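You operate a simulated robot arm through the tools that you are given. There is no shell and no other tool. Be economical: measure what you need, move in short steps, check, and stop when the job is done.

You run a simulated robot arm. Do the job below in one go: nothing can be reset, and whatever is moved stays where it is left.

Task
Lay the green cover on the cream rest, blow it clean, then stick on the white tab.
Fine: tab pressed down on the cover; black bulb back in the holder on the sink top. Set down upright: black bulb. What is to be rubbed or washed off counts as gone when no trace of it is left.
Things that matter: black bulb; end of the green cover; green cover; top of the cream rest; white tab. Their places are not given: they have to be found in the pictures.

Only the result counts: the job must be done as asked and must still hold three seconds after the hand-in. Knocking over, shifting, dropping, spilling or breaking anything else fails it. Lids that push on must go on centred and level and be pressed home; caps that screw on are set level and turned clockwise until they are tight.

Robot
A 7-joint arm with a two-finger parallel gripper, fixed in place. Base frame: the origin is at the foot of the arm, x ahead of it, y to its left, z up; the work surface is at about z = 860. Lengths are in mm, angles in rad, forces in N, time in s.
Its first joint turns from -2.601 to 2.601 rad. Payload 3.43 kg.
Tool frame: the origin (TCP) lies between the finger pads and is the grasp point; the fingertips stand 30 mm ahead of it; z points along the fingers, y is the line along which they close. The gripper opens to 94 mm. The fingers are 28 mm wide and 10 mm thick; the gripper's body (50 by 96 mm) begins 55 mm behind the TCP.
Orientation is that of the tool frame in the base frame, as [roll, pitch, yaw] about the fixed x, y, z axes, in that order (R = Rz(yaw) Ry(pitch) Rx(roll)). With the fingers straight down and closing along the base's y, the tool's x points along the base's -x, its y along +y and its z along -z.

Tools
- The arm moves only by the tool servo_tool. Its argument "rows" is a list of rows, each an object of numbers (a shift or turn left out is 0, a gripper value left out holds the last): "wx", "wy", "wz": the turn, a rotation vector about the tool's x, y, z in units of 90 degrees (1.0 is 90 degrees); "x", "y", "z": the shift along the tool's x, y, z in units of 400 mm (1.0 is 400 mm); "hand": the gripper command, from -1 (fully open) to 1 (shut), values between in proportion. In form: [{"wx": .., "wy": .., "wz": .., "x": .., "y": .., "z": .., "hand": ..}, ...]. A call has 1 to 8 rows; each row is the pose to reach, as a shift and turn from the pose commanded when the call began, along the tool's axes at that moment. A call with a number of a shift or a turn outside -1 to 1 is refused whole. Rows are played at 5 a second. More than 50 mm and 0.15 rad between two rows, or a gripper value outside its range, and nothing of the call is played. A pose out of reach is approached as far as the arm can. The call stops where the force on the tool passes 40 N (or 10 N more than at its start, if that is more) or the arm is blocked; 0.2 s more then pass. Each finger travels about 45 mm/s and halts on what it meets, pressing with about 33 N; the grip force reading is that of the motor and also rises with nothing between the fingers. The clock runs only during rows and for 0.2 s after the last one: add rows that repeat a pose to give the fingers time. It gives the time, the measured TCP pose, the force on the tool (base axes), the opening and the grip force at its end, in the units of the frame above (readings bear some noise), with the torque about the TCP (base axes, N m) and any sound that the robot's microphone picked up.
- Cameras (640 x 400 px; columns grow to the right, rows downward): "scene" is fixed at [404.1, -654.8, 1588.9]; the picture's right is [0.70, -0.71, 0.00], its down [-0.53, -0.52, -0.67] and it looks along [0.48, 0.47, -0.74] (base axes); focal length 319 px, centre (320, 200). "wrist" rides on the gripper at [76, 14, -102] in the tool frame; the picture's right is [-0.18, 0.98, 0.00], its down [-0.75, -0.14, -0.64] and it looks along [-0.63, -0.12, 0.77] (tool axes); focal length 243 px, centre (320, 200).
- get_image(camera): a new picture of that camera. The clock stands still meanwhile.
- point_at(camera, pixels): for up to 12 pixels [column, row] of the newest picture of that camera ("zoom" is the newest enlarged one), the place [x, y, z] in the base frame of the surface seen there, good to about 3 mm, but the place of the scene camera against the robot may be out by one fixed shift of up to 18 mm in any direction. The clock stands still meanwhile.
- inspect(camera, box): a new picture of the part [left, top, right, bottom] of that camera's present view, enlarged. The clock stands still meanwhile.
- close_job(): hands the job in; it is judged then, once.

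Work in short steps. Measure before you move; look again where a grasp or a placing could have gone wrong, and mend it. You have 80 turns and 46 pictures in all, those below and enlarged ones among them. Open the gripper and draw the arm clear of the work before you hand the job in, unless the task says otherwise; then end with one line.

The tools are called after ">>>" as name(argument=value, ...) on one line, values as JSON. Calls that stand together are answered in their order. servo_tool: Moves the arm, as the interface text tells. Its arguments: {"type":"object","properties":{"rows":{"type":"array","items":{"type":"object","properties":{"wx":{"type":"number"},"wy":{"type":"number"},"wz":{"type":"number"},"x":{"type":"number"},"y":{"type":"number"},"z":{"type":"number"},"hand":{"type":"number"}}}}},"required":["rows"]} The other tools are called the same way: get_image (camera) takes a picture; point_at (camera, pixels) gives the place of the surface under pixels of a picture; inspect (camera, box) takes an enlarged picture of a part of a camera's view; close_job () hands the job in.

At the start:

```text
time_s: 0.0
eef_pos: [983.8, -87.2, 1175.8]
ee_rot: [3.141, -0.001, -3.141]
force: [-0.3, -0.3, -0.6]
moment: [0.0, 0.01, -0.03]
finger_gap: 94.3
gripper_force: 0.0
```

scene: 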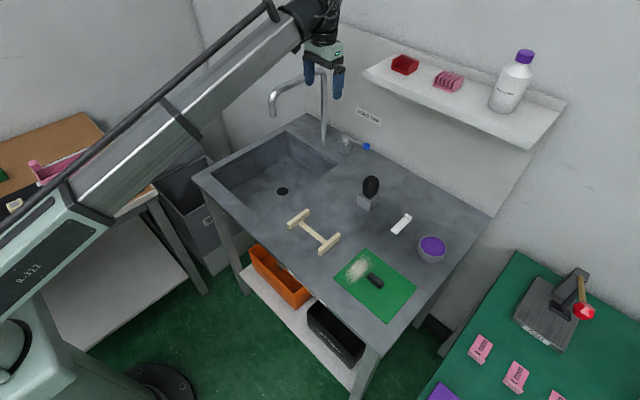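
wrist: 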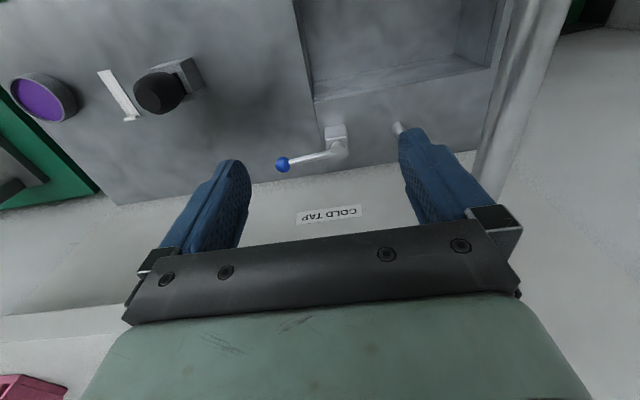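

I see the cream H-shaped rest near (314,232), a green sheet with dust at (373,285), the black bulb at (370,188) and a white strip at (401,224). I enlarge these.

>>> inspect(camera="scene", box=[270, 160, 470, 330])

>>> inspect(camera="scene", box=[325, 160, 425, 245])

>>> inspect(camera="scene", box=[325, 240, 425, 325])

```text
2.35 times, centred on (370, 245) of scene
```

zoom: 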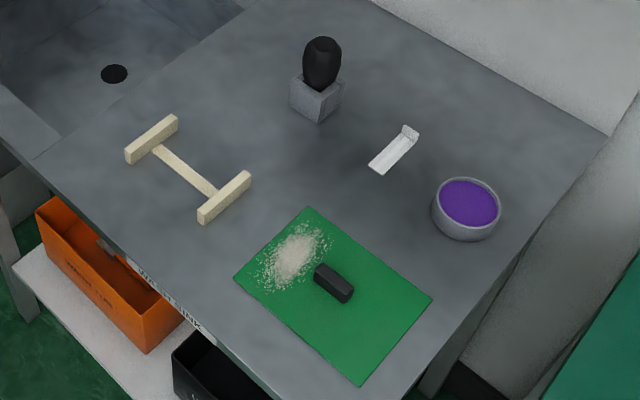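

```text
4.71 times, centred on (375, 202) of scene
```

zoom: 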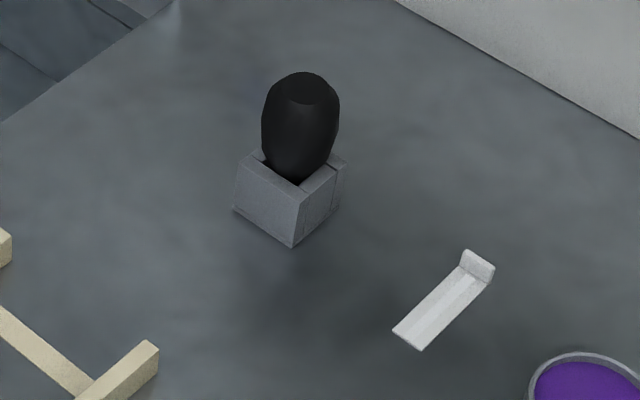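

```text
4.71 times, centred on (375, 282) of scene
```

zoom: 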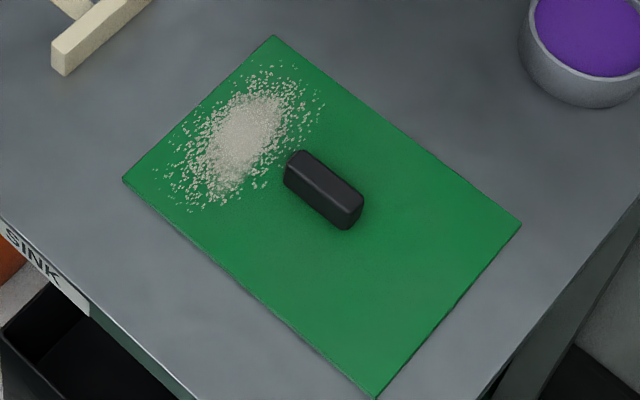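

The cover has a black grip block and dust on its end. I measure the cover corners, grip, dust, the rest, and (from the last zoom) table points.

>>> point_at(camera="zoom", pixels=[[274, 38], [124, 180], [374, 396], [519, 224], [304, 158], [355, 200], [325, 185], [241, 140], [60, 45], [145, 2], [300, 100], [450, 100]])

>>> point_at(camera="scene", pixels=[[289, 223], [304, 211], [321, 251], [340, 236], [314, 232], [371, 180], [367, 199], [358, 206], [380, 197], [393, 231], [408, 219], [432, 243]])

```text
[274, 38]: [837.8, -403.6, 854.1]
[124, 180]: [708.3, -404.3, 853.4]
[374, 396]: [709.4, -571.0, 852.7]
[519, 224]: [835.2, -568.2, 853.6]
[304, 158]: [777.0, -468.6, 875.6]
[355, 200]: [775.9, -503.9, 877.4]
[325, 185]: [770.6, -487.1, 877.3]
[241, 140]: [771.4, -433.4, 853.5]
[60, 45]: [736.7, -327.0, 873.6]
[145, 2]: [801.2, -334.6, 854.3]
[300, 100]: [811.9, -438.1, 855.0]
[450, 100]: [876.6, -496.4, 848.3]
```

```text
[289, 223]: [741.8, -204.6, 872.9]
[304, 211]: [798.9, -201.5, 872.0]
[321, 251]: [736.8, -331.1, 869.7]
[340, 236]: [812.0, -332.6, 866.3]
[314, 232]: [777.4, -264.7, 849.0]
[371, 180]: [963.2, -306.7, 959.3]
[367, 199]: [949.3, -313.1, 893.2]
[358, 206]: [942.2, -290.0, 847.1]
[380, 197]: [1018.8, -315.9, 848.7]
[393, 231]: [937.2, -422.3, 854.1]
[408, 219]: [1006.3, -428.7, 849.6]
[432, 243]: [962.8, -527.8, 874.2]
```

Scene coordinates seem about 8 mm low (table reads ~851), so I use the wrist camera for accuracy: moving back and right over the work area.

>>> servo_tool(rows=[{"x": 0.078, "y": -0.0906, "z": 0.0144}, {"x": 0.156, "y": -0.181, "z": 0.0288}, {"x": 0.234, "y": -0.272, "z": 0.043}, {"x": 0.3125, "y": -0.3625, "z": 0.0575}, {"x": 0.39, "y": -0.453, "z": 0.072}, {"x": 0.469, "y": -0.544, "z": 0.086}, {"x": 0.547, "y": -0.634, "z": 0.1}, {"x": 0.625, "y": -0.725, "z": 0.115}])

>>> get_image(camera="wrist")

```text
time_s: 1.8
eef_pos: [733.7, -378.1, 1130.7]
ee_rot: [3.142, -0.001, -3.141]
force: [-0.4, 0.3, -0.6]
moment: [0.01, 0.02, 0.0]
finger_gap: 94.0
gripper_force: 0.0
```

```text
40 pictures are left
```

wrist: 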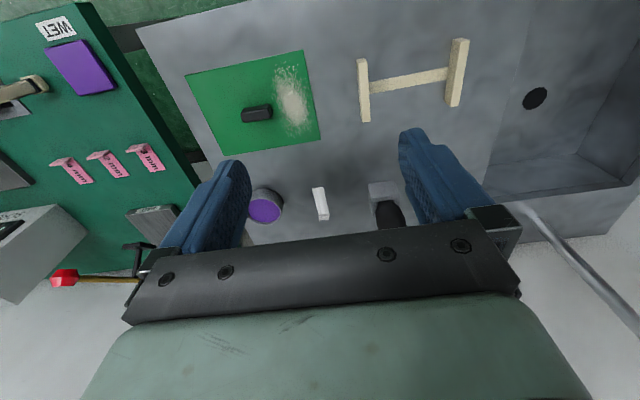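

The wrist view shows cover corners (186,74),(303,50),(321,138),(216,157), grip (256,113), the rest, tab (321,203) and bulb (388,212). I measure them.

>>> inspect(camera="wrist", box=[180, 30, 480, 230])

>>> point_at(camera="wrist", pixels=[[188, 76], [302, 52], [319, 137], [218, 155], [256, 107], [243, 109], [270, 107], [360, 61], [367, 119], [455, 40], [456, 100], [340, 150]])

>>> point_at(camera="wrist", pixels=[[318, 190], [322, 216], [321, 200], [388, 210], [389, 225], [378, 188], [265, 210], [350, 200], [292, 70], [288, 110], [255, 114], [298, 130]])

```text
2.00 times, centred on (330, 130) of wrist
```

zoom: 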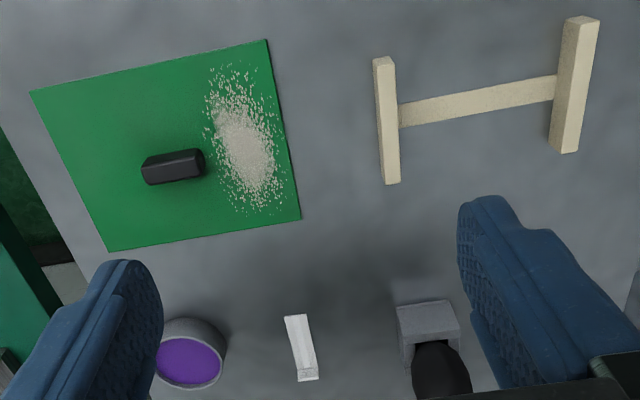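

```text
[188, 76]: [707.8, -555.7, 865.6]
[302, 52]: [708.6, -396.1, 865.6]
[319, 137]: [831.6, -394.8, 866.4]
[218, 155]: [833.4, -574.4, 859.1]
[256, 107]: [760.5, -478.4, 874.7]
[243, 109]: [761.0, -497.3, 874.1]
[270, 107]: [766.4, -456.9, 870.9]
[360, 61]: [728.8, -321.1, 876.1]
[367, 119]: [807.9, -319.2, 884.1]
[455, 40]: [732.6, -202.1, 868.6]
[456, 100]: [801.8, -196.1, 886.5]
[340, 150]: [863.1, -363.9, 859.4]
```

```text
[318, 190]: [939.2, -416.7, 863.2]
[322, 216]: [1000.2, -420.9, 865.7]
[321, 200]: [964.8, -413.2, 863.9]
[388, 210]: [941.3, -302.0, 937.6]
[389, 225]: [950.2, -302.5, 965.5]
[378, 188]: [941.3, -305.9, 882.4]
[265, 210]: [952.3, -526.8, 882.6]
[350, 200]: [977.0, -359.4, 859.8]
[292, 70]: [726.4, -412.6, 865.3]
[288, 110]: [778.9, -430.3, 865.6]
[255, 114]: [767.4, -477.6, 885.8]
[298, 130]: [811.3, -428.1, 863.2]
```

Wrist data: table 860, cover top 865.5, cover centre/grip ≈ (770,-479), rest centre ≈ (770,-260) with top ≈ 885; the scene camera is off by about (-3,+8,+11.5). I move above the grip and yaw 90° so the fingers close along base x.

>>> servo_tool(rows=[{"x": -0.011, "y": -0.0315, "z": 0.04, "wz": 0.094}, {"x": -0.022, "y": -0.063, "z": 0.08, "wz": 0.188}, {"x": -0.034, "y": -0.0945, "z": 0.12, "wz": 0.282}, {"x": -0.045, "y": -0.126, "z": 0.16, "wz": 0.376}, {"x": -0.056, "y": -0.158, "z": 0.2, "wz": 0.47}, {"x": -0.068, "y": -0.189, "z": 0.24, "wz": 0.564}, {"x": -0.079, "y": -0.22, "z": 0.28, "wz": 0.658}, {"x": -0.0908, "y": -0.2523, "z": 0.327, "wz": 0.752}])

>>> servo_tool(rows=[{"wz": 0.083}, {"wz": 0.165}, {"wz": 0.248}, {"wz": 0.248}])

>>> get_image(camera="wrist")

```text
time_s: 3.6
eef_pos: [770.4, -477.6, 999.5]
ee_rot: [-3.141, 0.001, 1.959]
force: [0.0, 0.7, 0.6]
moment: [0.02, 0.02, 0.0]
finger_gap: 94.1
gripper_force: 0.2
```

```text
time_s: 4.6
eef_pos: [770.2, -478.0, 999.5]
ee_rot: [-3.141, 0.0, 1.57]
force: [0.6, -0.1, -0.2]
moment: [0.03, 0.04, 0.02]
finger_gap: 93.9
gripper_force: 0.1
```

```text
38 pictures are left
```

wrist: 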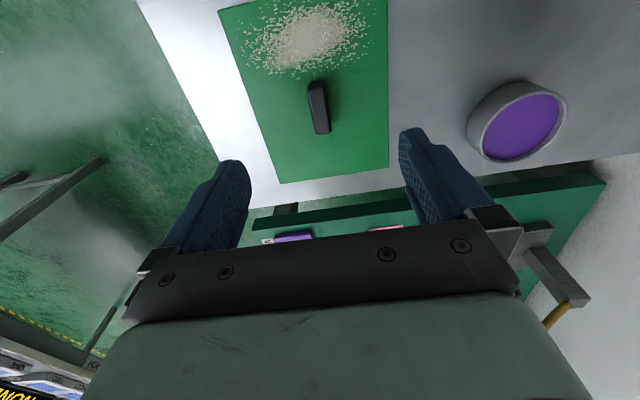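

The grip shows at (318,107). I measure its edges.

>>> inspect(camera="wrist", box=[270, 60, 370, 145])

>>> point_at(camera="wrist", pixels=[[311, 84], [322, 84], [316, 132], [328, 132], [318, 95], [322, 120], [282, 182], [386, 165], [360, 130]])

```text
4.71 times, centred on (320, 102) of wrist
```

zoom: 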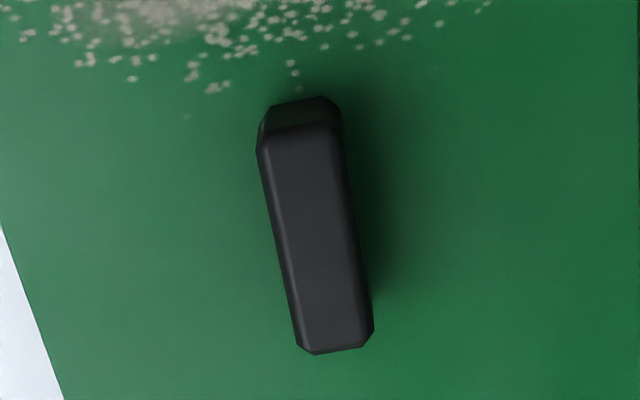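

```text
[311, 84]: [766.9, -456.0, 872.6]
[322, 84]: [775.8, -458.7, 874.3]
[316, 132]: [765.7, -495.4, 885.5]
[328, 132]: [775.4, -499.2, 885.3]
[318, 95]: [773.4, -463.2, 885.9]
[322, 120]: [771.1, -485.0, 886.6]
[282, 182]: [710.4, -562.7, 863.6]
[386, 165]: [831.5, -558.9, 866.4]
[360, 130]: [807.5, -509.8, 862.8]
```

Grip centre ≈ (771,-478), top 886.5. I descend until the fingertips are ~3 mm above the cover, then close.

>>> servo_tool(rows=[{"z": 0.09, "hand": -1}, {"z": 0.17}, {"z": 0.23}, {"z": 0.255}, {"z": 0.255}])

>>> servo_tool(rows=[{"hand": 1}, {"hand": 1}, {"hand": 1}, {"hand": 1}, {"hand": 1}, {"hand": 1}, {"hand": 1}])

```text
time_s: 5.8
eef_pos: [770.8, -478.4, 897.2]
ee_rot: [3.141, 0.001, 1.571]
force: [0.4, -0.5, 0.1]
moment: [-0.01, -0.02, -0.01]
finger_gap: 93.8
gripper_force: 0.1
```

```text
time_s: 7.4
eef_pos: [769.3, -478.3, 896.1]
ee_rot: [-3.141, -0.001, 1.571]
force: [-0.2, -0.3, -0.4]
moment: [0.04, -0.03, 0.0]
finger_gap: 15.1
gripper_force: 33.5
```

Gap 15 mm at 33 N: the grip is held. I lift slowly by 80 mm and look.

>>> servo_tool(rows=[{"z": -0.01}, {"z": -0.03}, {"z": -0.07}, {"z": -0.11}, {"z": -0.15}, {"z": -0.2}, {"z": -0.2}])

>>> get_image(camera="scene")

>>> get_image(camera="wrist")

```text
time_s: 9.0
eef_pos: [770.6, -478.4, 976.3]
ee_rot: [-3.141, 0.0, 1.571]
force: [0.0, -0.6, -1.4]
moment: [-0.02, 0.0, -0.01]
finger_gap: 15.3
gripper_force: 32.6
```

```text
36 pictures are left
```

scene: 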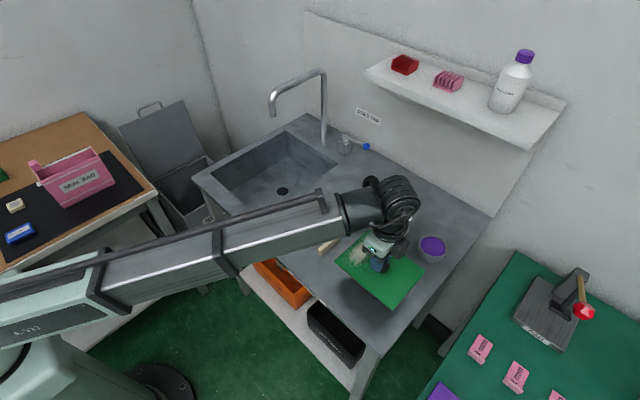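

```text
35 pictures are left
```

wrist: 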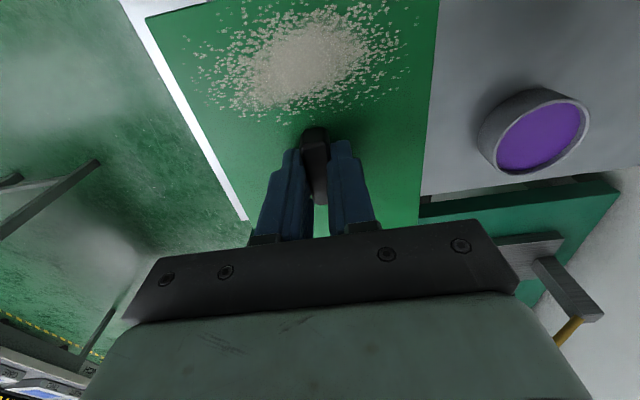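

The cover is level and held. I move +218.5 mm along base y (tool +x) to the rest centre, at height.

>>> servo_tool(rows=[{"x": 0.07}, {"x": 0.15}, {"x": 0.24}, {"x": 0.33}, {"x": 0.42}, {"x": 0.5}, {"x": 0.5465}, {"x": 0.5465}])

>>> servo_tool(rows=[{"z": 0.05}, {"z": 0.09}, {"z": 0.115}, {"z": 0.12}, {"z": 0.12}])

>>> inspect(camera="scene", box=[250, 170, 410, 290])

```text
time_s: 10.8
eef_pos: [770.0, -259.0, 977.5]
ee_rot: [-3.141, 0.001, 1.571]
force: [0.1, 1.5, -1.7]
moment: [0.01, 0.04, -0.03]
finger_gap: 15.2
gripper_force: 33.5
```

```text
time_s: 12.0
eef_pos: [770.6, -258.8, 929.4]
ee_rot: [-3.14, 0.001, 1.57]
force: [-0.7, -0.5, -0.6]
moment: [0.05, 0.03, 0.0]
finger_gap: 15.3
gripper_force: 33.2
```

```text
3.33 times, centred on (330, 230) of scene
```

zoom: 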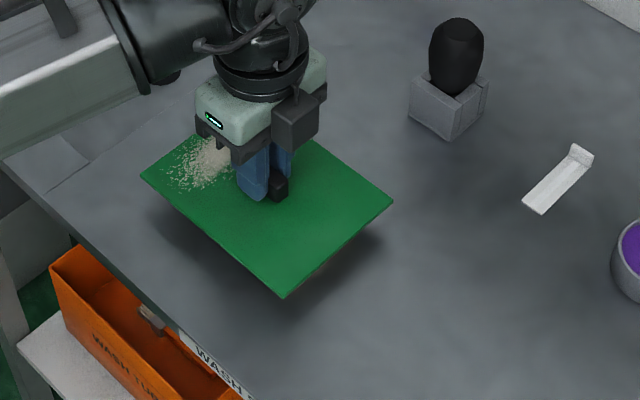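

About 8 mm above the rest. I lower in 2 mm steps and watch the force.

>>> servo_tool(rows=[{"z": 0.005}, {"z": 0.01}, {"z": 0.014}, {"z": 0.017}, {"z": 0.017}])

>>> servo_tool(rows=[{"z": 0.003}, {"z": 0.006}, {"z": 0.006}])

```text
time_s: 13.2
eef_pos: [770.1, -260.2, 922.4]
ee_rot: [3.141, -0.002, 1.572]
force: [0.0, -0.1, -0.7]
moment: [0.01, 0.0, 0.03]
finger_gap: 15.4
gripper_force: 32.8
```

```text
time_s: 14.0
eef_pos: [770.1, -259.4, 921.3]
ee_rot: [3.14, 0.0, 1.571]
force: [1.2, -1.1, 18.6]
moment: [0.32, 0.07, -0.04]
finger_gap: 15.3
gripper_force: 32.7
```

Contact at 921 (18.6 N). I relieve 1.2 mm, open, and rise.

>>> servo_tool(rows=[{"z": -0.003}, {"z": -0.003, "hand": -1}, {"z": -0.003, "hand": -1}, {"z": -0.003, "hand": -1}, {"z": -0.003, "hand": -1}, {"z": -0.003, "hand": -1}])

>>> servo_tool(rows=[{"z": -0.05}, {"z": -0.15}, {"z": -0.27}, {"z": -0.39}, {"z": -0.45}])

>>> get_image(camera="wrist")

>>> inspect(camera="scene", box=[250, 150, 430, 285])

```text
time_s: 15.4
eef_pos: [769.7, -260.7, 921.7]
ee_rot: [3.141, -0.001, 1.57]
force: [-0.1, 0.4, -0.3]
moment: [0.01, -0.04, 0.0]
finger_gap: 93.9
gripper_force: 0.1
```

```text
time_s: 16.6
eef_pos: [770.6, -259.1, 1102.2]
ee_rot: [3.141, -0.001, 1.57]
force: [0.5, 0.4, -0.5]
moment: [0.03, 0.0, 0.02]
finger_gap: 94.3
gripper_force: 0.0
```

```text
33 pictures are left
```

wrist: 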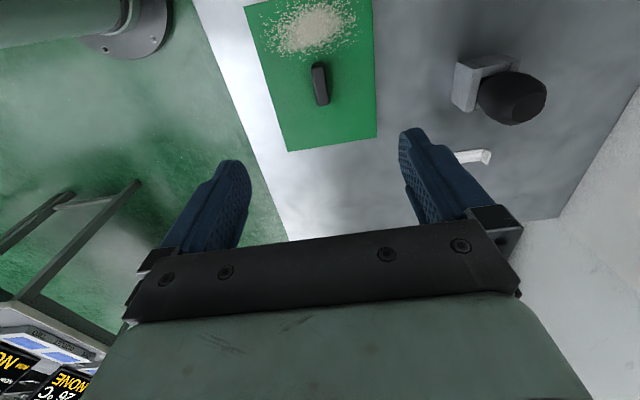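

```text
2.96 times, centred on (340, 218) of scene
```

zoom: 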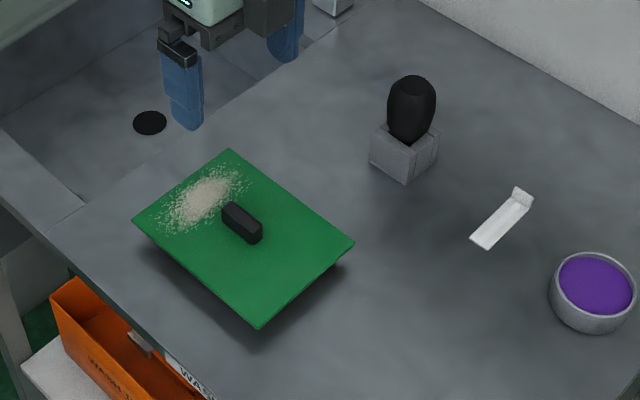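

The cover rests well on the rest. Next the bulb: a closer look at bulb and holder in the wrist view (500,90), and measure.

>>> inspect(camera="wrist", box=[420, 30, 580, 180])

>>> point_at(camera="wrist", pixels=[[512, 97], [485, 97], [545, 100], [512, 75], [525, 115], [457, 66], [466, 72], [500, 58], [463, 106], [310, 28], [319, 85], [335, 60]])

>>> inspect(camera="scene", box=[345, 165, 405, 215])

```text
2.67 times, centred on (500, 105) of wrist
```

zoom: 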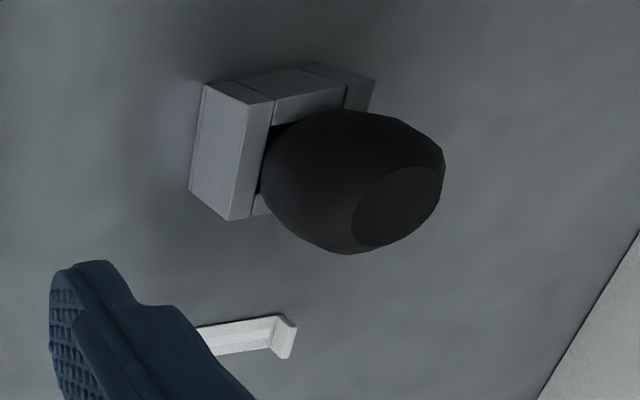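

```text
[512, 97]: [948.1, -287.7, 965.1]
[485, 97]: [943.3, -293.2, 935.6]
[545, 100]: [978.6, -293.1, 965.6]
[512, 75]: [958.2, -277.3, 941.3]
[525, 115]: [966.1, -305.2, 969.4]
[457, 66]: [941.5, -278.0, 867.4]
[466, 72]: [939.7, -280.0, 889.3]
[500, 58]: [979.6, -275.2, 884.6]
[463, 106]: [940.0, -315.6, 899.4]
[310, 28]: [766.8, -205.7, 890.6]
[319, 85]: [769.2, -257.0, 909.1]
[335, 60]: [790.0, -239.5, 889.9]
```

```text
8.00 times, centred on (375, 190) of scene
```

zoom: 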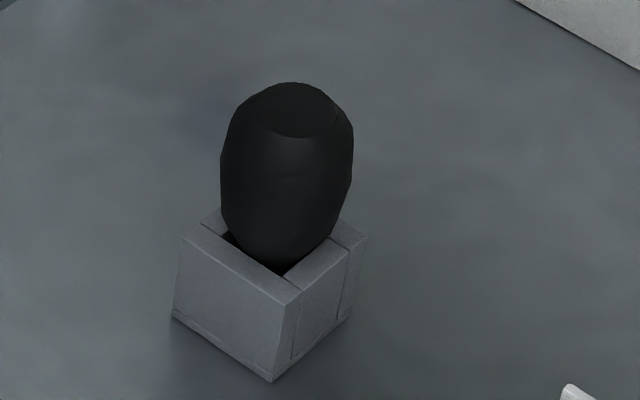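

The bulb centre is ≈ (960,-297), top ≈ 971, ~46 mm across; the holder top ≈ 895. I move over it and check that the reach suffices.

>>> servo_tool(rows=[{"x": -0.015, "y": 0.08, "z": 0.0}, {"x": -0.03, "y": 0.17, "z": 0.0}, {"x": -0.05, "y": 0.26, "z": 0.03}, {"x": -0.07, "y": 0.35, "z": 0.06}, {"x": -0.085, "y": 0.43, "z": 0.09}, {"x": -0.095, "y": 0.473, "z": 0.12}, {"x": -0.095, "y": 0.473, "z": 0.12}])

>>> get_image(camera="wrist")

```text
time_s: 18.2
eef_pos: [959.5, -297.5, 1053.8]
ee_rot: [-3.141, 0.001, 1.571]
force: [-0.2, 1.0, 0.0]
moment: [0.01, -0.01, 0.01]
finger_gap: 93.8
gripper_force: 0.1
```

```text
29 pictures are left
```

wrist: 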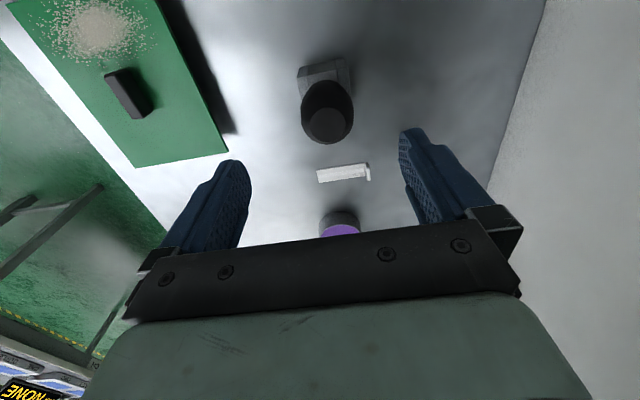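

Reach is fine here. I measure bulb top and tab from this view.

>>> point_at(camera="wrist", pixels=[[330, 125], [310, 125], [350, 125], [329, 141], [330, 109], [302, 110], [352, 108], [299, 72], [347, 66], [320, 177], [345, 173], [368, 172]])

>>> inspect(camera="wrist", box=[280, 50, 400, 190])

```text
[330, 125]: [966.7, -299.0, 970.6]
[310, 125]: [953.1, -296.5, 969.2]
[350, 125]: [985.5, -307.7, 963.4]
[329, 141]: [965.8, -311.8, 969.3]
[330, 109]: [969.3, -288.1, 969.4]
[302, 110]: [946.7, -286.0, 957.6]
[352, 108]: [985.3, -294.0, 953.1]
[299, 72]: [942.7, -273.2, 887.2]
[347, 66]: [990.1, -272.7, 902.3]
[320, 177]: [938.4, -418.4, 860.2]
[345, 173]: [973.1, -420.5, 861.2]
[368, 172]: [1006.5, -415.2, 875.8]
```

```text
2.86 times, centred on (340, 120) of wrist
```

zoom: 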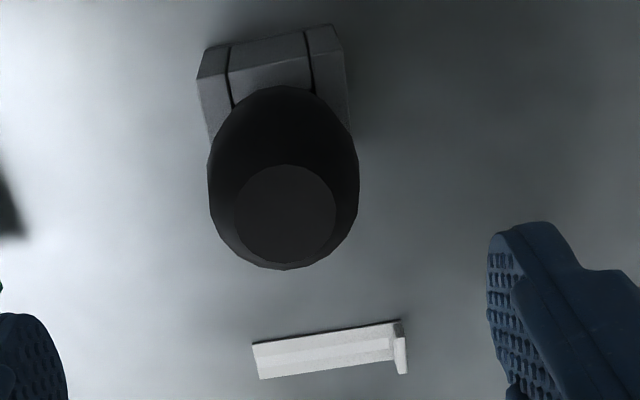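

Bulb centre ≈ (966,-299.5). I adjust and descend to z≈938, then close only partly (to ~45 mm) to feel the bulb.

>>> servo_tool(rows=[{"x": -0.005, "y": 0.016, "z": 0.0}, {"x": -0.005, "y": 0.016, "z": 0.1}, {"x": -0.005, "y": 0.016, "z": 0.2}, {"x": -0.005, "y": 0.016, "z": 0.27}, {"x": -0.005, "y": 0.016, "z": 0.29}, {"x": -0.005, "y": 0.016, "z": 0.29}])

>>> servo_tool(rows=[{"hand": -0.1}, {"hand": -0.1}, {"hand": -0.1}, {"hand": -0.1}, {"hand": -0.1}])

```text
time_s: 19.6
eef_pos: [968.1, -299.0, 937.7]
ee_rot: [3.141, 0.0, 1.574]
force: [-0.7, -0.2, 0.3]
moment: [0.02, 0.01, 0.0]
finger_gap: 94.0
gripper_force: 0.2
```

```text
time_s: 20.8
eef_pos: [965.7, -300.6, 937.2]
ee_rot: [3.141, 0.0, 1.571]
force: [0.5, -0.3, 0.7]
moment: [0.01, -0.01, -0.01]
finger_gap: 51.7
gripper_force: 0.0
```

Gap 51.7 and no contact yet. I close further in small increments.

>>> servo_tool(rows=[{"hand": 0.05}, {"hand": 0.05}, {"hand": 0.05}])

>>> servo_tool(rows=[{"hand": 0.12}, {"hand": 0.12}, {"hand": 0.12}])

```text
time_s: 21.6
eef_pos: [965.9, -299.8, 936.4]
ee_rot: [3.141, 0.0, 1.57]
force: [0.1, 0.2, -1.2]
moment: [0.05, 0.03, -0.01]
finger_gap: 46.7
gripper_force: 32.8
```

```text
time_s: 22.4
eef_pos: [966.3, -300.0, 937.3]
ee_rot: [3.141, 0.002, 1.572]
force: [-2.3, -1.0, 0.2]
moment: [-0.03, 0.02, -0.02]
finger_gap: 46.5
gripper_force: 32.9
```

Bulb gripped at 46.6 mm. I lift it straight up and look at its nozzle.

>>> servo_tool(rows=[{"z": -0.03}, {"z": -0.08}, {"z": -0.16}, {"z": -0.24}, {"z": -0.3}, {"z": -0.3}])

>>> get_image(camera="scene")

>>> inspect(camera="scene", box=[320, 110, 440, 220])

```text
time_s: 23.8
eef_pos: [964.7, -300.5, 1057.1]
ee_rot: [3.14, 0.0, 1.572]
force: [0.7, -0.6, -0.7]
moment: [-0.01, 0.01, 0.01]
finger_gap: 46.8
gripper_force: 33.2
```

```text
27 pictures are left
```

scene: 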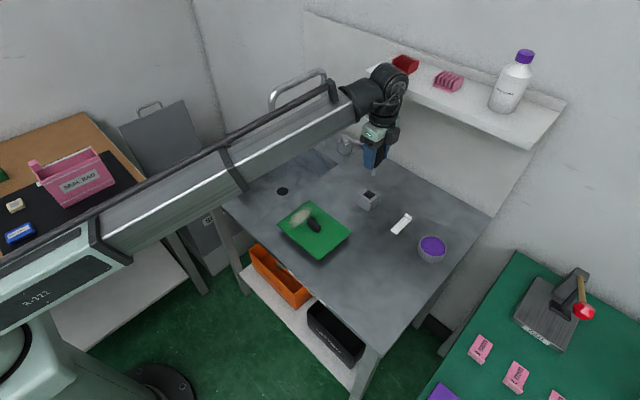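

```text
3.64 times, centred on (380, 165) of scene
```

zoom: 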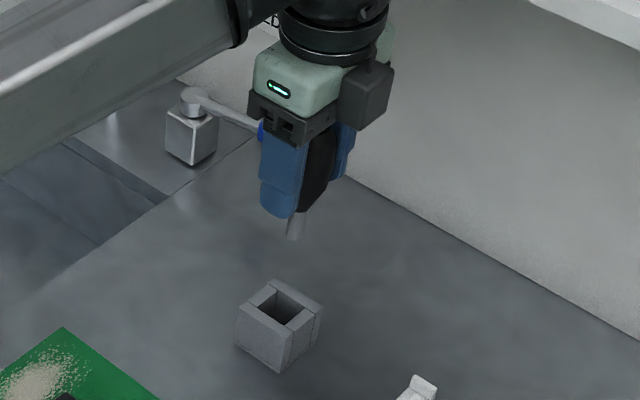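

A grey nozzle points down at zoom (294,236). I measure it, and the dust patch on the cover.

>>> point_at(camera="zoom", pixels=[[294, 236], [297, 218], [276, 305], [279, 283], [238, 328], [321, 309]])

>>> inspect(camera="scene", box=[270, 195, 360, 265])

>>> point_at(camera="scene", pixels=[[300, 215], [307, 203], [279, 225], [303, 206], [292, 222], [296, 210], [308, 213], [313, 225]])

```text
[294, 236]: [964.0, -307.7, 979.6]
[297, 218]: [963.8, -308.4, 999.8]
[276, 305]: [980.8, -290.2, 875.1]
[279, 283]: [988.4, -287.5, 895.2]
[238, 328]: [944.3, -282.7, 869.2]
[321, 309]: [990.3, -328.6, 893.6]
```

```text
5.71 times, centred on (315, 230) of scene
```

zoom: 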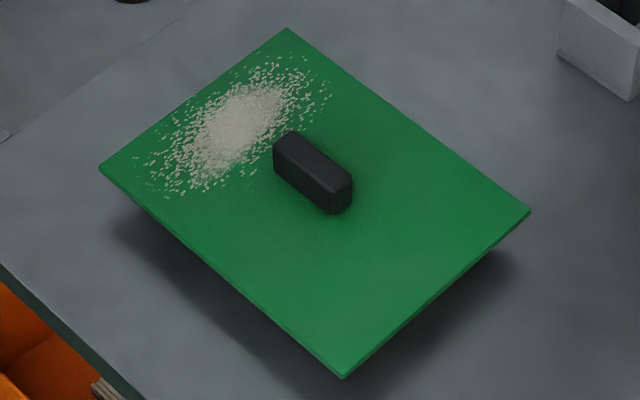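

```text
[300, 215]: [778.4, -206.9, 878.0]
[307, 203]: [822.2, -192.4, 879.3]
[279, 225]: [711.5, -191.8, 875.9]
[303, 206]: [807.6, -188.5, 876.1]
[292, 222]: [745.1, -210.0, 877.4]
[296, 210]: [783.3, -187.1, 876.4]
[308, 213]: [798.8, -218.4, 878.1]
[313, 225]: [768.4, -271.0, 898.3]
```

The nozzle tip is ~66 mm ahead of the TCP; dust lies around (772,-209,889.5). I move back toward the cover at height, then tilt 30° so the nozzle points down and off the end (+y).

>>> servo_tool(rows=[{"y": -0.08, "x": 0.018}, {"y": -0.17, "x": 0.036}, {"y": -0.26, "x": 0.056}, {"y": -0.35, "x": 0.076}, {"y": -0.43, "x": 0.095}, {"y": -0.485, "x": 0.106}, {"y": -0.485, "x": 0.106}])

>>> servo_tool(rows=[{"wy": 0.083, "z": 0.04}, {"wy": 0.167, "z": 0.09}, {"wy": 0.25, "z": 0.14}, {"wy": 0.333, "z": 0.19}, {"wy": 0.333, "z": 0.21}, {"wy": 0.333, "z": 0.21}])

>>> get_image(camera="wrist")

>>> inspect(camera="scene", box=[250, 150, 370, 265])

```text
time_s: 25.4
eef_pos: [773.8, -258.4, 1057.6]
ee_rot: [3.14, 0.0, 1.571]
force: [-0.2, 0.4, -0.4]
moment: [0.03, -0.04, 0.01]
finger_gap: 46.7
gripper_force: 32.8
```

```text
time_s: 26.8
eef_pos: [772.3, -258.3, 973.5]
ee_rot: [-3.141, -0.523, 1.571]
force: [0.0, 0.1, -0.5]
moment: [0.01, 0.02, -0.01]
finger_gap: 46.8
gripper_force: 33.1
```

```text
24 pictures are left
```

wrist: 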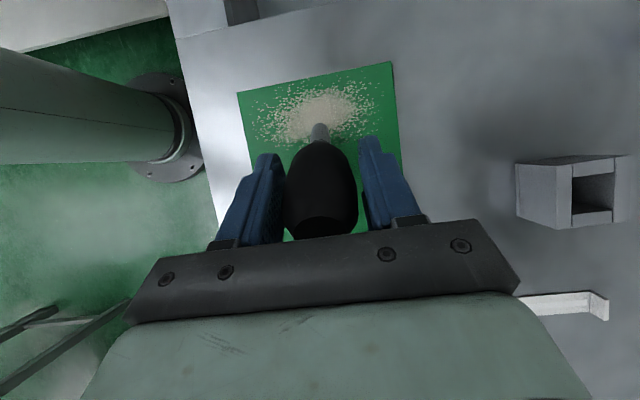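

```text
3.48 times, centred on (310, 208) of scene
```

zoom: 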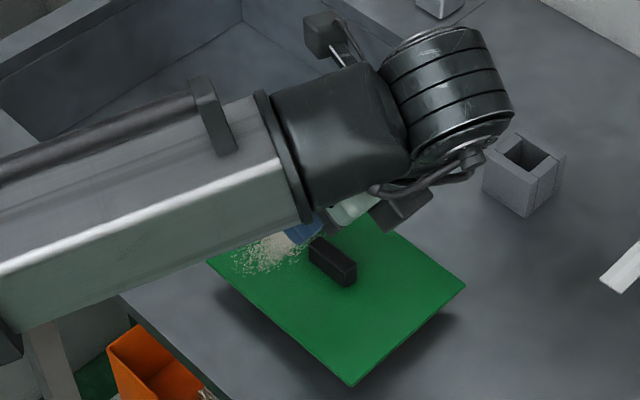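

The nozzle at wrist (320,130) points at the dust. I squeeze (hand 1) and ease back to the light hold.

>>> servo_tool(rows=[{"hand": 1}, {"hand": 1}, {"hand": 1}, {"hand": 0.05}, {"hand": 0.05}, {"hand": 0.05}])

>>> get_image(camera="wrist")

```text
time_s: 28.2
eef_pos: [771.3, -258.3, 974.3]
ee_rot: [-3.141, -0.526, 1.572]
force: [0.3, 1.0, 0.1]
moment: [0.0, 0.01, 0.0]
finger_gap: 46.9
gripper_force: 33.1
```

```text
22 pictures are left
```

wrist: 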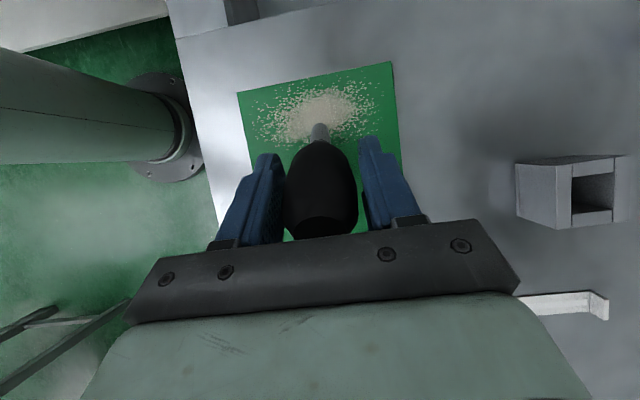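

No change and no sound. I check whether the hold force can be eased (hand 0.03, then 0.02) and then squeeze sharply again.

>>> servo_tool(rows=[{"hand": 0.03}, {"hand": 0.03}, {"hand": 0.02}, {"hand": 0.02}])

>>> servo_tool(rows=[{"hand": 1}, {"hand": 1}, {"hand": 1}, {"hand": 1}, {"hand": 1}, {"hand": 1}, {"hand": 1}, {"hand": 1}])

```text
time_s: 29.2
eef_pos: [772.8, -257.8, 973.7]
ee_rot: [-3.141, -0.524, 1.572]
force: [-0.4, -0.5, -0.4]
moment: [0.02, 0.01, -0.05]
finger_gap: 46.9
gripper_force: 19.4
```

```text
time_s: 31.0
eef_pos: [772.4, -256.6, 972.8]
ee_rot: [3.141, -0.522, 1.57]
force: [0.5, 0.8, 0.1]
moment: [-0.04, -0.01, -0.01]
finger_gap: 46.8
gripper_force: 33.3
```

Grip force can be modulated (19→33 N). I look at the dust.

>>> inspect(camera="wrist", box=[220, 50, 420, 175])

```text
3.20 times, centred on (320, 112) of wrist
```

zoom: 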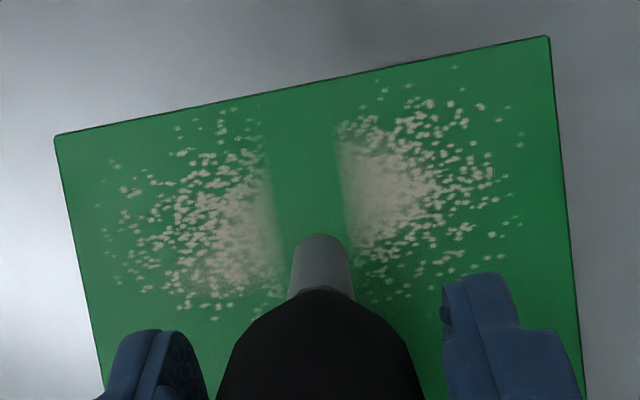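

The puff cleared a ~19 mm strip in line with the nozzle. I repeat at +17, +33 mm (tool y), easing then squeezing, slightly further back to cover the near dust.

>>> servo_tool(rows=[{"y": 0.02, "x": -0.011, "z": -0.006, "hand": 0.02}, {"y": 0.0375, "x": -0.011, "z": -0.006, "hand": 0.02}, {"y": 0.0375, "x": -0.011, "z": -0.006, "hand": 0.02}, {"y": 0.0375, "x": -0.011, "z": -0.006, "hand": 1}, {"y": 0.0375, "x": -0.011, "z": -0.006, "hand": 1}, {"y": 0.0375, "x": -0.011, "z": -0.006, "hand": 1}, {"y": 0.0375, "x": -0.011, "z": -0.006, "hand": 1}])

>>> servo_tool(rows=[{"y": 0.02, "hand": 0.02}, {"y": 0.0375, "hand": 0.02}, {"y": 0.0375, "hand": 0.02}, {"y": 0.0375, "hand": 1}, {"y": 0.0375, "hand": 1}, {"y": 0.0375, "hand": 1}, {"y": 0.0375, "hand": 1}])

>>> servo_tool(rows=[{"y": 0.02, "hand": 0.02}, {"y": 0.0375, "hand": 0.02}, {"y": 0.0375, "hand": 0.02}, {"y": 0.0375, "hand": 1}, {"y": 0.0375, "hand": 1}, {"y": 0.0375, "hand": 1}, {"y": 0.0375, "hand": 1}])

>>> inspect(camera="wrist", box=[180, 50, 420, 200])

```text
time_s: 32.6
eef_pos: [787.6, -263.3, 974.6]
ee_rot: [3.141, -0.523, 1.571]
force: [0.0, 0.2, 1.0]
moment: [0.0, 0.01, -0.02]
finger_gap: 46.9
gripper_force: 32.9
```

```text
time_s: 34.2
eef_pos: [802.4, -261.8, 972.2]
ee_rot: [3.141, -0.524, 1.57]
force: [1.0, 0.0, -0.7]
moment: [-0.03, 0.01, 0.0]
finger_gap: 46.6
gripper_force: 32.9
```

```text
time_s: 35.8
eef_pos: [816.9, -262.4, 973.2]
ee_rot: [-3.141, -0.524, 1.573]
force: [0.0, -0.6, 0.7]
moment: [0.03, 0.0, 0.04]
finger_gap: 46.6
gripper_force: 32.6
```

```text
2.67 times, centred on (300, 125) of wrist
```

zoom: 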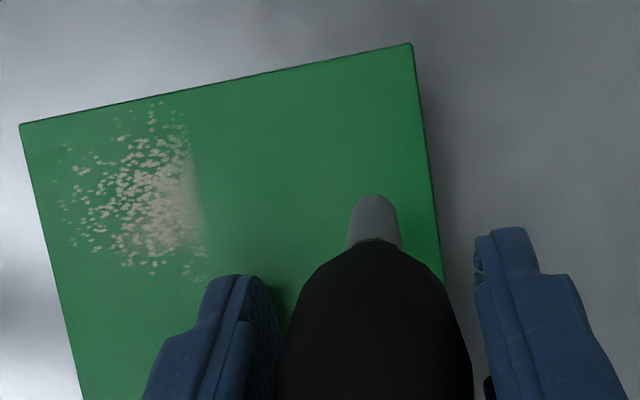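

The right half is clean. Now the left half: x ≈ 757, 742, 727, 714.

>>> servo_tool(rows=[{"y": -0.05, "hand": 0.03}, {"y": -0.1, "hand": 0.02}, {"y": -0.15, "hand": 0.02}, {"y": -0.15, "hand": 0.02}, {"y": -0.15, "hand": 1}, {"y": -0.15, "hand": 1}, {"y": -0.15, "hand": 1}, {"y": -0.15, "hand": 1}])

>>> servo_tool(rows=[{"y": -0.02, "hand": 0.02}, {"y": -0.0375, "hand": 0.02}, {"y": -0.0375, "hand": 0.02}, {"y": -0.0375, "hand": 1}, {"y": -0.0375, "hand": 1}, {"y": -0.0375, "hand": 1}, {"y": -0.0375, "hand": 1}])

>>> servo_tool(rows=[{"y": -0.02, "hand": 0.02}, {"y": -0.0375, "hand": 0.02}, {"y": -0.0375, "hand": 0.02}, {"y": -0.0375, "hand": 1}, {"y": -0.0375, "hand": 1}, {"y": -0.0375, "hand": 1}, {"y": -0.0375, "hand": 1}])

>>> servo_tool(rows=[{"y": -0.02, "hand": 0.02}, {"y": -0.0325, "hand": 0.02}, {"y": -0.0325, "hand": 0.02}, {"y": -0.0325, "hand": 1}, {"y": -0.0325, "hand": 1}, {"y": -0.0325, "hand": 1}, {"y": -0.0325, "hand": 1}])

>>> inspect(camera="wrist", box=[240, 40, 480, 190])

```text
time_s: 37.6
eef_pos: [756.6, -262.6, 972.6]
ee_rot: [-3.142, -0.524, 1.57]
force: [0.6, -0.8, 0.2]
moment: [-0.01, -0.01, 0.0]
finger_gap: 46.8
gripper_force: 33.0
```

```text
time_s: 39.2
eef_pos: [741.4, -262.5, 973.3]
ee_rot: [3.141, -0.523, 1.571]
force: [-0.4, -0.5, 0.1]
moment: [0.0, 0.0, 0.03]
finger_gap: 46.7
gripper_force: 32.7
```

```text
time_s: 40.8
eef_pos: [725.7, -262.8, 973.7]
ee_rot: [-3.14, -0.523, 1.571]
force: [0.4, 0.0, 0.0]
moment: [0.02, -0.02, -0.02]
finger_gap: 46.9
gripper_force: 33.0
```

```text
time_s: 42.4
eef_pos: [713.4, -262.4, 973.9]
ee_rot: [3.141, -0.524, 1.569]
force: [0.0, 0.8, 0.5]
moment: [0.0, -0.02, -0.01]
finger_gap: 46.8
gripper_force: 33.4
```

```text
2.67 times, centred on (360, 115) of wrist
```

zoom: 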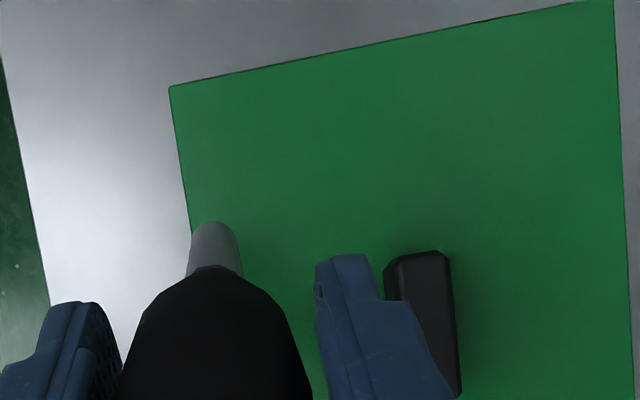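

The visible area is clean. I raise straight up, untilt, and check the whole cover from above.

>>> servo_tool(rows=[{"x": 0.025, "z": -0.043, "hand": 0.05}, {"x": 0.06, "z": -0.104}, {"x": 0.1, "z": -0.173}, {"x": 0.12, "z": -0.208}, {"x": 0.12, "z": -0.208}])

>>> servo_tool(rows=[{"wy": -0.083}, {"wy": -0.167}, {"wy": -0.25}, {"wy": -0.333}, {"wy": -0.333}])

>>> get_image(camera="wrist")

```text
time_s: 43.6
eef_pos: [728.6, -249.7, 1041.2]
ee_rot: [3.105, -0.513, 1.571]
force: [0.1, -0.3, -0.2]
moment: [0.02, 0.0, -0.03]
finger_gap: 46.6
gripper_force: 32.6
out of reach, approached as far as the arm can: row 2, 3, 4, 5
```

```text
time_s: 44.8
eef_pos: [729.5, -251.2, 1042.2]
ee_rot: [-3.141, 0.002, 1.572]
force: [-0.2, -0.2, -0.3]
moment: [-0.03, -0.01, 0.0]
finger_gap: 46.5
gripper_force: 32.9
```

```text
18 pictures are left
```

wrist: 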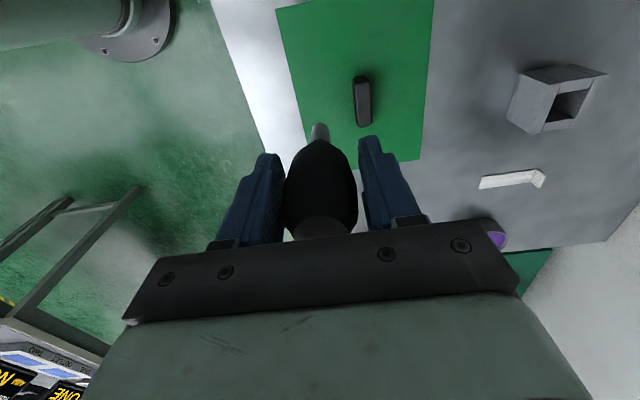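

The cover is clean. I carry the bulb back above its holder (966,-300).

>>> servo_tool(rows=[{"y": 0.075, "x": -0.015, "z": -0.045}, {"y": 0.16, "x": -0.035, "z": -0.045}, {"y": 0.25, "x": -0.05, "z": -0.045}, {"y": 0.34, "x": -0.07, "z": -0.045}, {"y": 0.43, "x": -0.09, "z": -0.045}, {"y": 0.52, "x": -0.11, "z": -0.045}, {"y": 0.591, "x": -0.122, "z": -0.045}, {"y": 0.591, "x": -0.122, "z": -0.045}])

>>> inspect(camera="scene", box=[320, 110, 440, 220])

```text
time_s: 46.6
eef_pos: [966.3, -299.7, 1060.2]
ee_rot: [-3.141, 0.0, 1.571]
force: [-1.1, -0.4, 0.2]
moment: [-0.01, 0.0, -0.02]
finger_gap: 46.9
gripper_force: 33.2
```

```text
3.64 times, centred on (380, 165) of scene
```

zoom: 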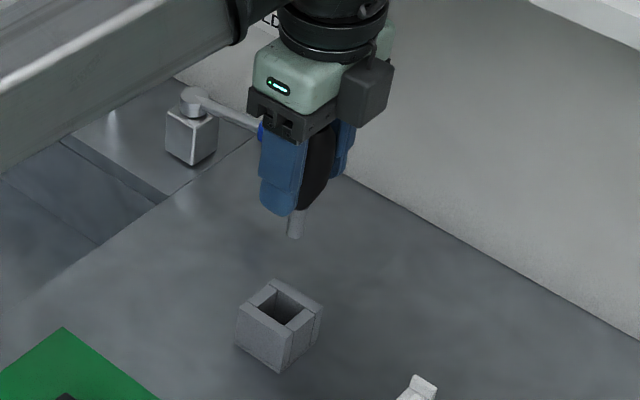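

Pose and bulb look the same as at pick-up. I lower to z≈939 and check force.

>>> servo_tool(rows=[{"z": 0.1}, {"z": 0.19}, {"z": 0.25}, {"z": 0.28}, {"z": 0.295}, {"z": 0.303}, {"z": 0.303}])

>>> servo_tool(rows=[{"z": 0.003}, {"z": 0.005}, {"z": 0.005}])

```text
time_s: 48.2
eef_pos: [968.0, -298.7, 938.9]
ee_rot: [-3.14, -0.001, 1.571]
force: [-0.4, 0.7, -0.1]
moment: [0.03, -0.01, 0.01]
finger_gap: 46.3
gripper_force: 32.6
```

```text
time_s: 49.0
eef_pos: [965.4, -301.4, 936.3]
ee_rot: [-3.142, 0.0, 1.569]
force: [-2.6, 0.0, 8.5]
moment: [-0.05, -0.02, 0.02]
finger_gap: 46.9
gripper_force: 32.7
```

Seated (8.5 N up). I open, wait, and rise.

>>> servo_tool(rows=[{"z": -0.001, "hand": -0.1}, {"z": -0.001, "hand": -0.3}, {"z": -0.001, "hand": -0.8}, {"z": -0.001, "hand": -1}, {"z": -0.001, "hand": -1}, {"z": -0.001, "hand": -1}])

>>> servo_tool(rows=[{"z": -0.05}, {"z": -0.15}, {"z": -0.25}, {"z": -0.31}, {"z": -0.31}])

>>> get_image(camera="wrist")

```text
time_s: 50.4
eef_pos: [966.0, -299.5, 937.2]
ee_rot: [3.141, 0.001, 1.571]
force: [-0.2, -0.2, -0.4]
moment: [0.04, 0.06, 0.0]
finger_gap: 94.1
gripper_force: 0.0
```

```text
time_s: 51.6
eef_pos: [966.2, -301.6, 1060.1]
ee_rot: [3.141, -0.001, 1.569]
force: [0.4, 0.8, 0.5]
moment: [0.01, -0.02, -0.01]
finger_gap: 94.2
gripper_force: 0.1
```

```text
16 pictures are left
```

wrist: 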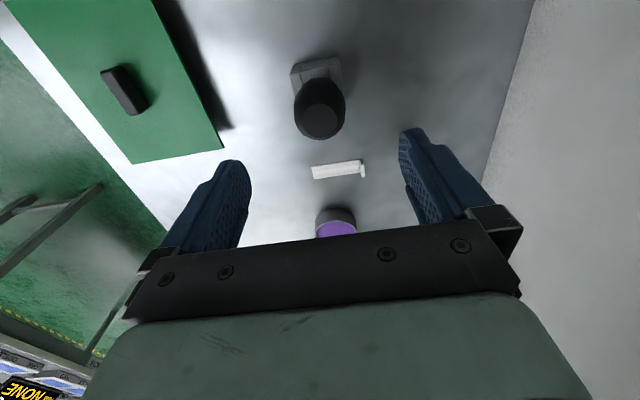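

The bulb stands upright in its holder. Now I enlarge the tab at (338,170) and measure it.

>>> inspect(camera="wrist", box=[295, 145, 385, 195])

>>> point_at(camera="zoom", pixels=[[130, 160], [128, 230], [250, 170], [400, 165], [440, 135], [470, 125], [480, 200], [475, 160], [470, 215], [455, 130], [490, 170], [300, 130]])

```text
7.11 times, centred on (340, 170) of wrist
```

zoom: 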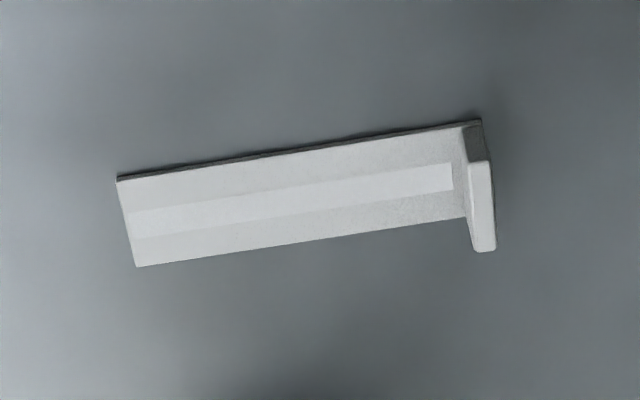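

```text
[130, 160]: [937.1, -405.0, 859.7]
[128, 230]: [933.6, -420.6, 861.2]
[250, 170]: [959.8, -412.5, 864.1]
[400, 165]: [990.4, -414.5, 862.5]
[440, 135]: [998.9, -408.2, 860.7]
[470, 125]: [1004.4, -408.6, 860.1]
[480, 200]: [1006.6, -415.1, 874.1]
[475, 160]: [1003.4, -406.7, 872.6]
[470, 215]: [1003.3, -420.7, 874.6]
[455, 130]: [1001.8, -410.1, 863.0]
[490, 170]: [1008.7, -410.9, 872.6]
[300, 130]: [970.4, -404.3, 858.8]
```

Tab: strip x 935–1007, y −405…−425, upright lug at x≈1005 to z≈875. I'll grip the lug's sides (closing along y), possibly with the tool tilted outward for reach. First yaw back −90° and move over it.

>>> servo_tool(rows=[{"x": -0.035, "wz": -0.094}, {"x": -0.07, "wz": -0.188}, {"x": -0.105, "wz": -0.282}, {"x": -0.14, "wz": -0.376}, {"x": -0.175, "wz": -0.47}, {"x": -0.21, "wz": -0.564}, {"x": -0.25, "wz": -0.658}, {"x": -0.287, "wz": -0.752}])

>>> servo_tool(rows=[{"wz": -0.083}, {"wz": -0.165}, {"wz": -0.248}, {"wz": -0.248}])

```text
time_s: 53.4
eef_pos: [966.6, -414.9, 1060.9]
ee_rot: [3.141, 0.0, 2.755]
force: [0.4, -0.1, -0.1]
moment: [0.0, 0.01, -0.02]
finger_gap: 93.9
gripper_force: 0.1
```

```text
time_s: 54.4
eef_pos: [966.2, -415.0, 1061.7]
ee_rot: [3.141, -0.001, -3.14]
force: [0.0, -0.8, 0.2]
moment: [0.0, -0.02, 0.04]
finger_gap: 94.0
gripper_force: 0.1
```

Reach is good so far. I try the vertical approach toward (1003,-415,950).

>>> servo_tool(rows=[{"x": -0.04, "z": 0.05}, {"x": -0.0925, "z": 0.12}, {"x": -0.0925, "z": 0.2}, {"x": -0.0925, "z": 0.279}, {"x": -0.0925, "z": 0.279}])

>>> get_image(camera="wrist")

```text
time_s: 55.6
eef_pos: [1002.1, -414.1, 950.4]
ee_rot: [-3.141, 0.001, -3.142]
force: [1.0, 0.2, -0.8]
moment: [0.02, 0.0, 0.0]
finger_gap: 94.1
gripper_force: 0.2
```

```text
14 pictures are left
```

wrist: 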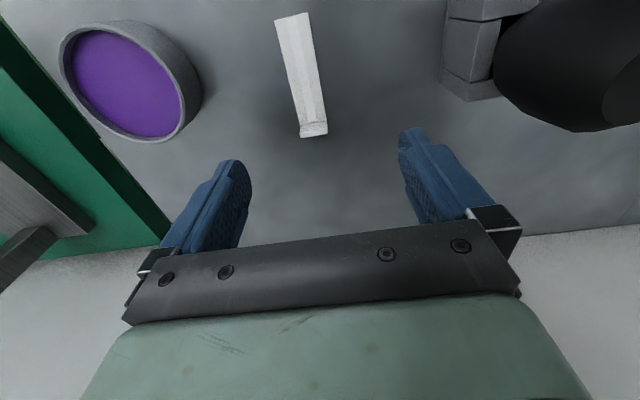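

Vertical reach works. I measure the lug accurately at (313,130).

>>> point_at(camera="wrist", pixels=[[301, 131], [325, 128], [314, 126], [303, 137], [326, 133], [314, 135], [277, 20], [307, 14], [292, 17], [297, 90], [320, 88], [340, 120]])

>>> inspect(camera="wrist", box=[265, 5, 345, 145])

```text
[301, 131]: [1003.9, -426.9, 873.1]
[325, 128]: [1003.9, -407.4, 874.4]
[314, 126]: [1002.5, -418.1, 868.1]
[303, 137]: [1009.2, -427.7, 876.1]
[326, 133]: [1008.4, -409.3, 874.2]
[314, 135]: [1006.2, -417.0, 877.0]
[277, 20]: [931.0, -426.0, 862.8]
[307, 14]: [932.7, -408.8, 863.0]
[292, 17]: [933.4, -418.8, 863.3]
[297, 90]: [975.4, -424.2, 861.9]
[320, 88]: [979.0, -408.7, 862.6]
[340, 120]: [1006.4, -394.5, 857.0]
```

```text
2.86 times, centred on (305, 75) of wrist
```

zoom: 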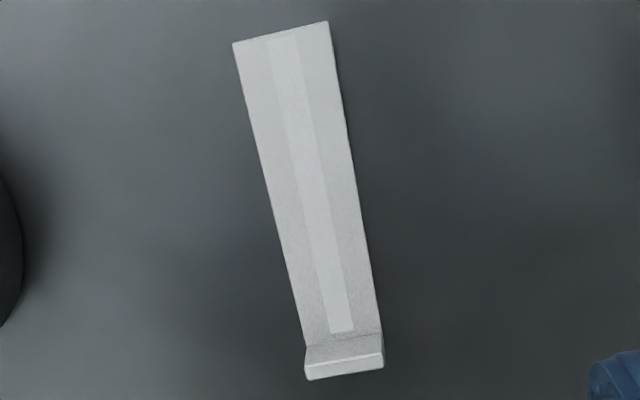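

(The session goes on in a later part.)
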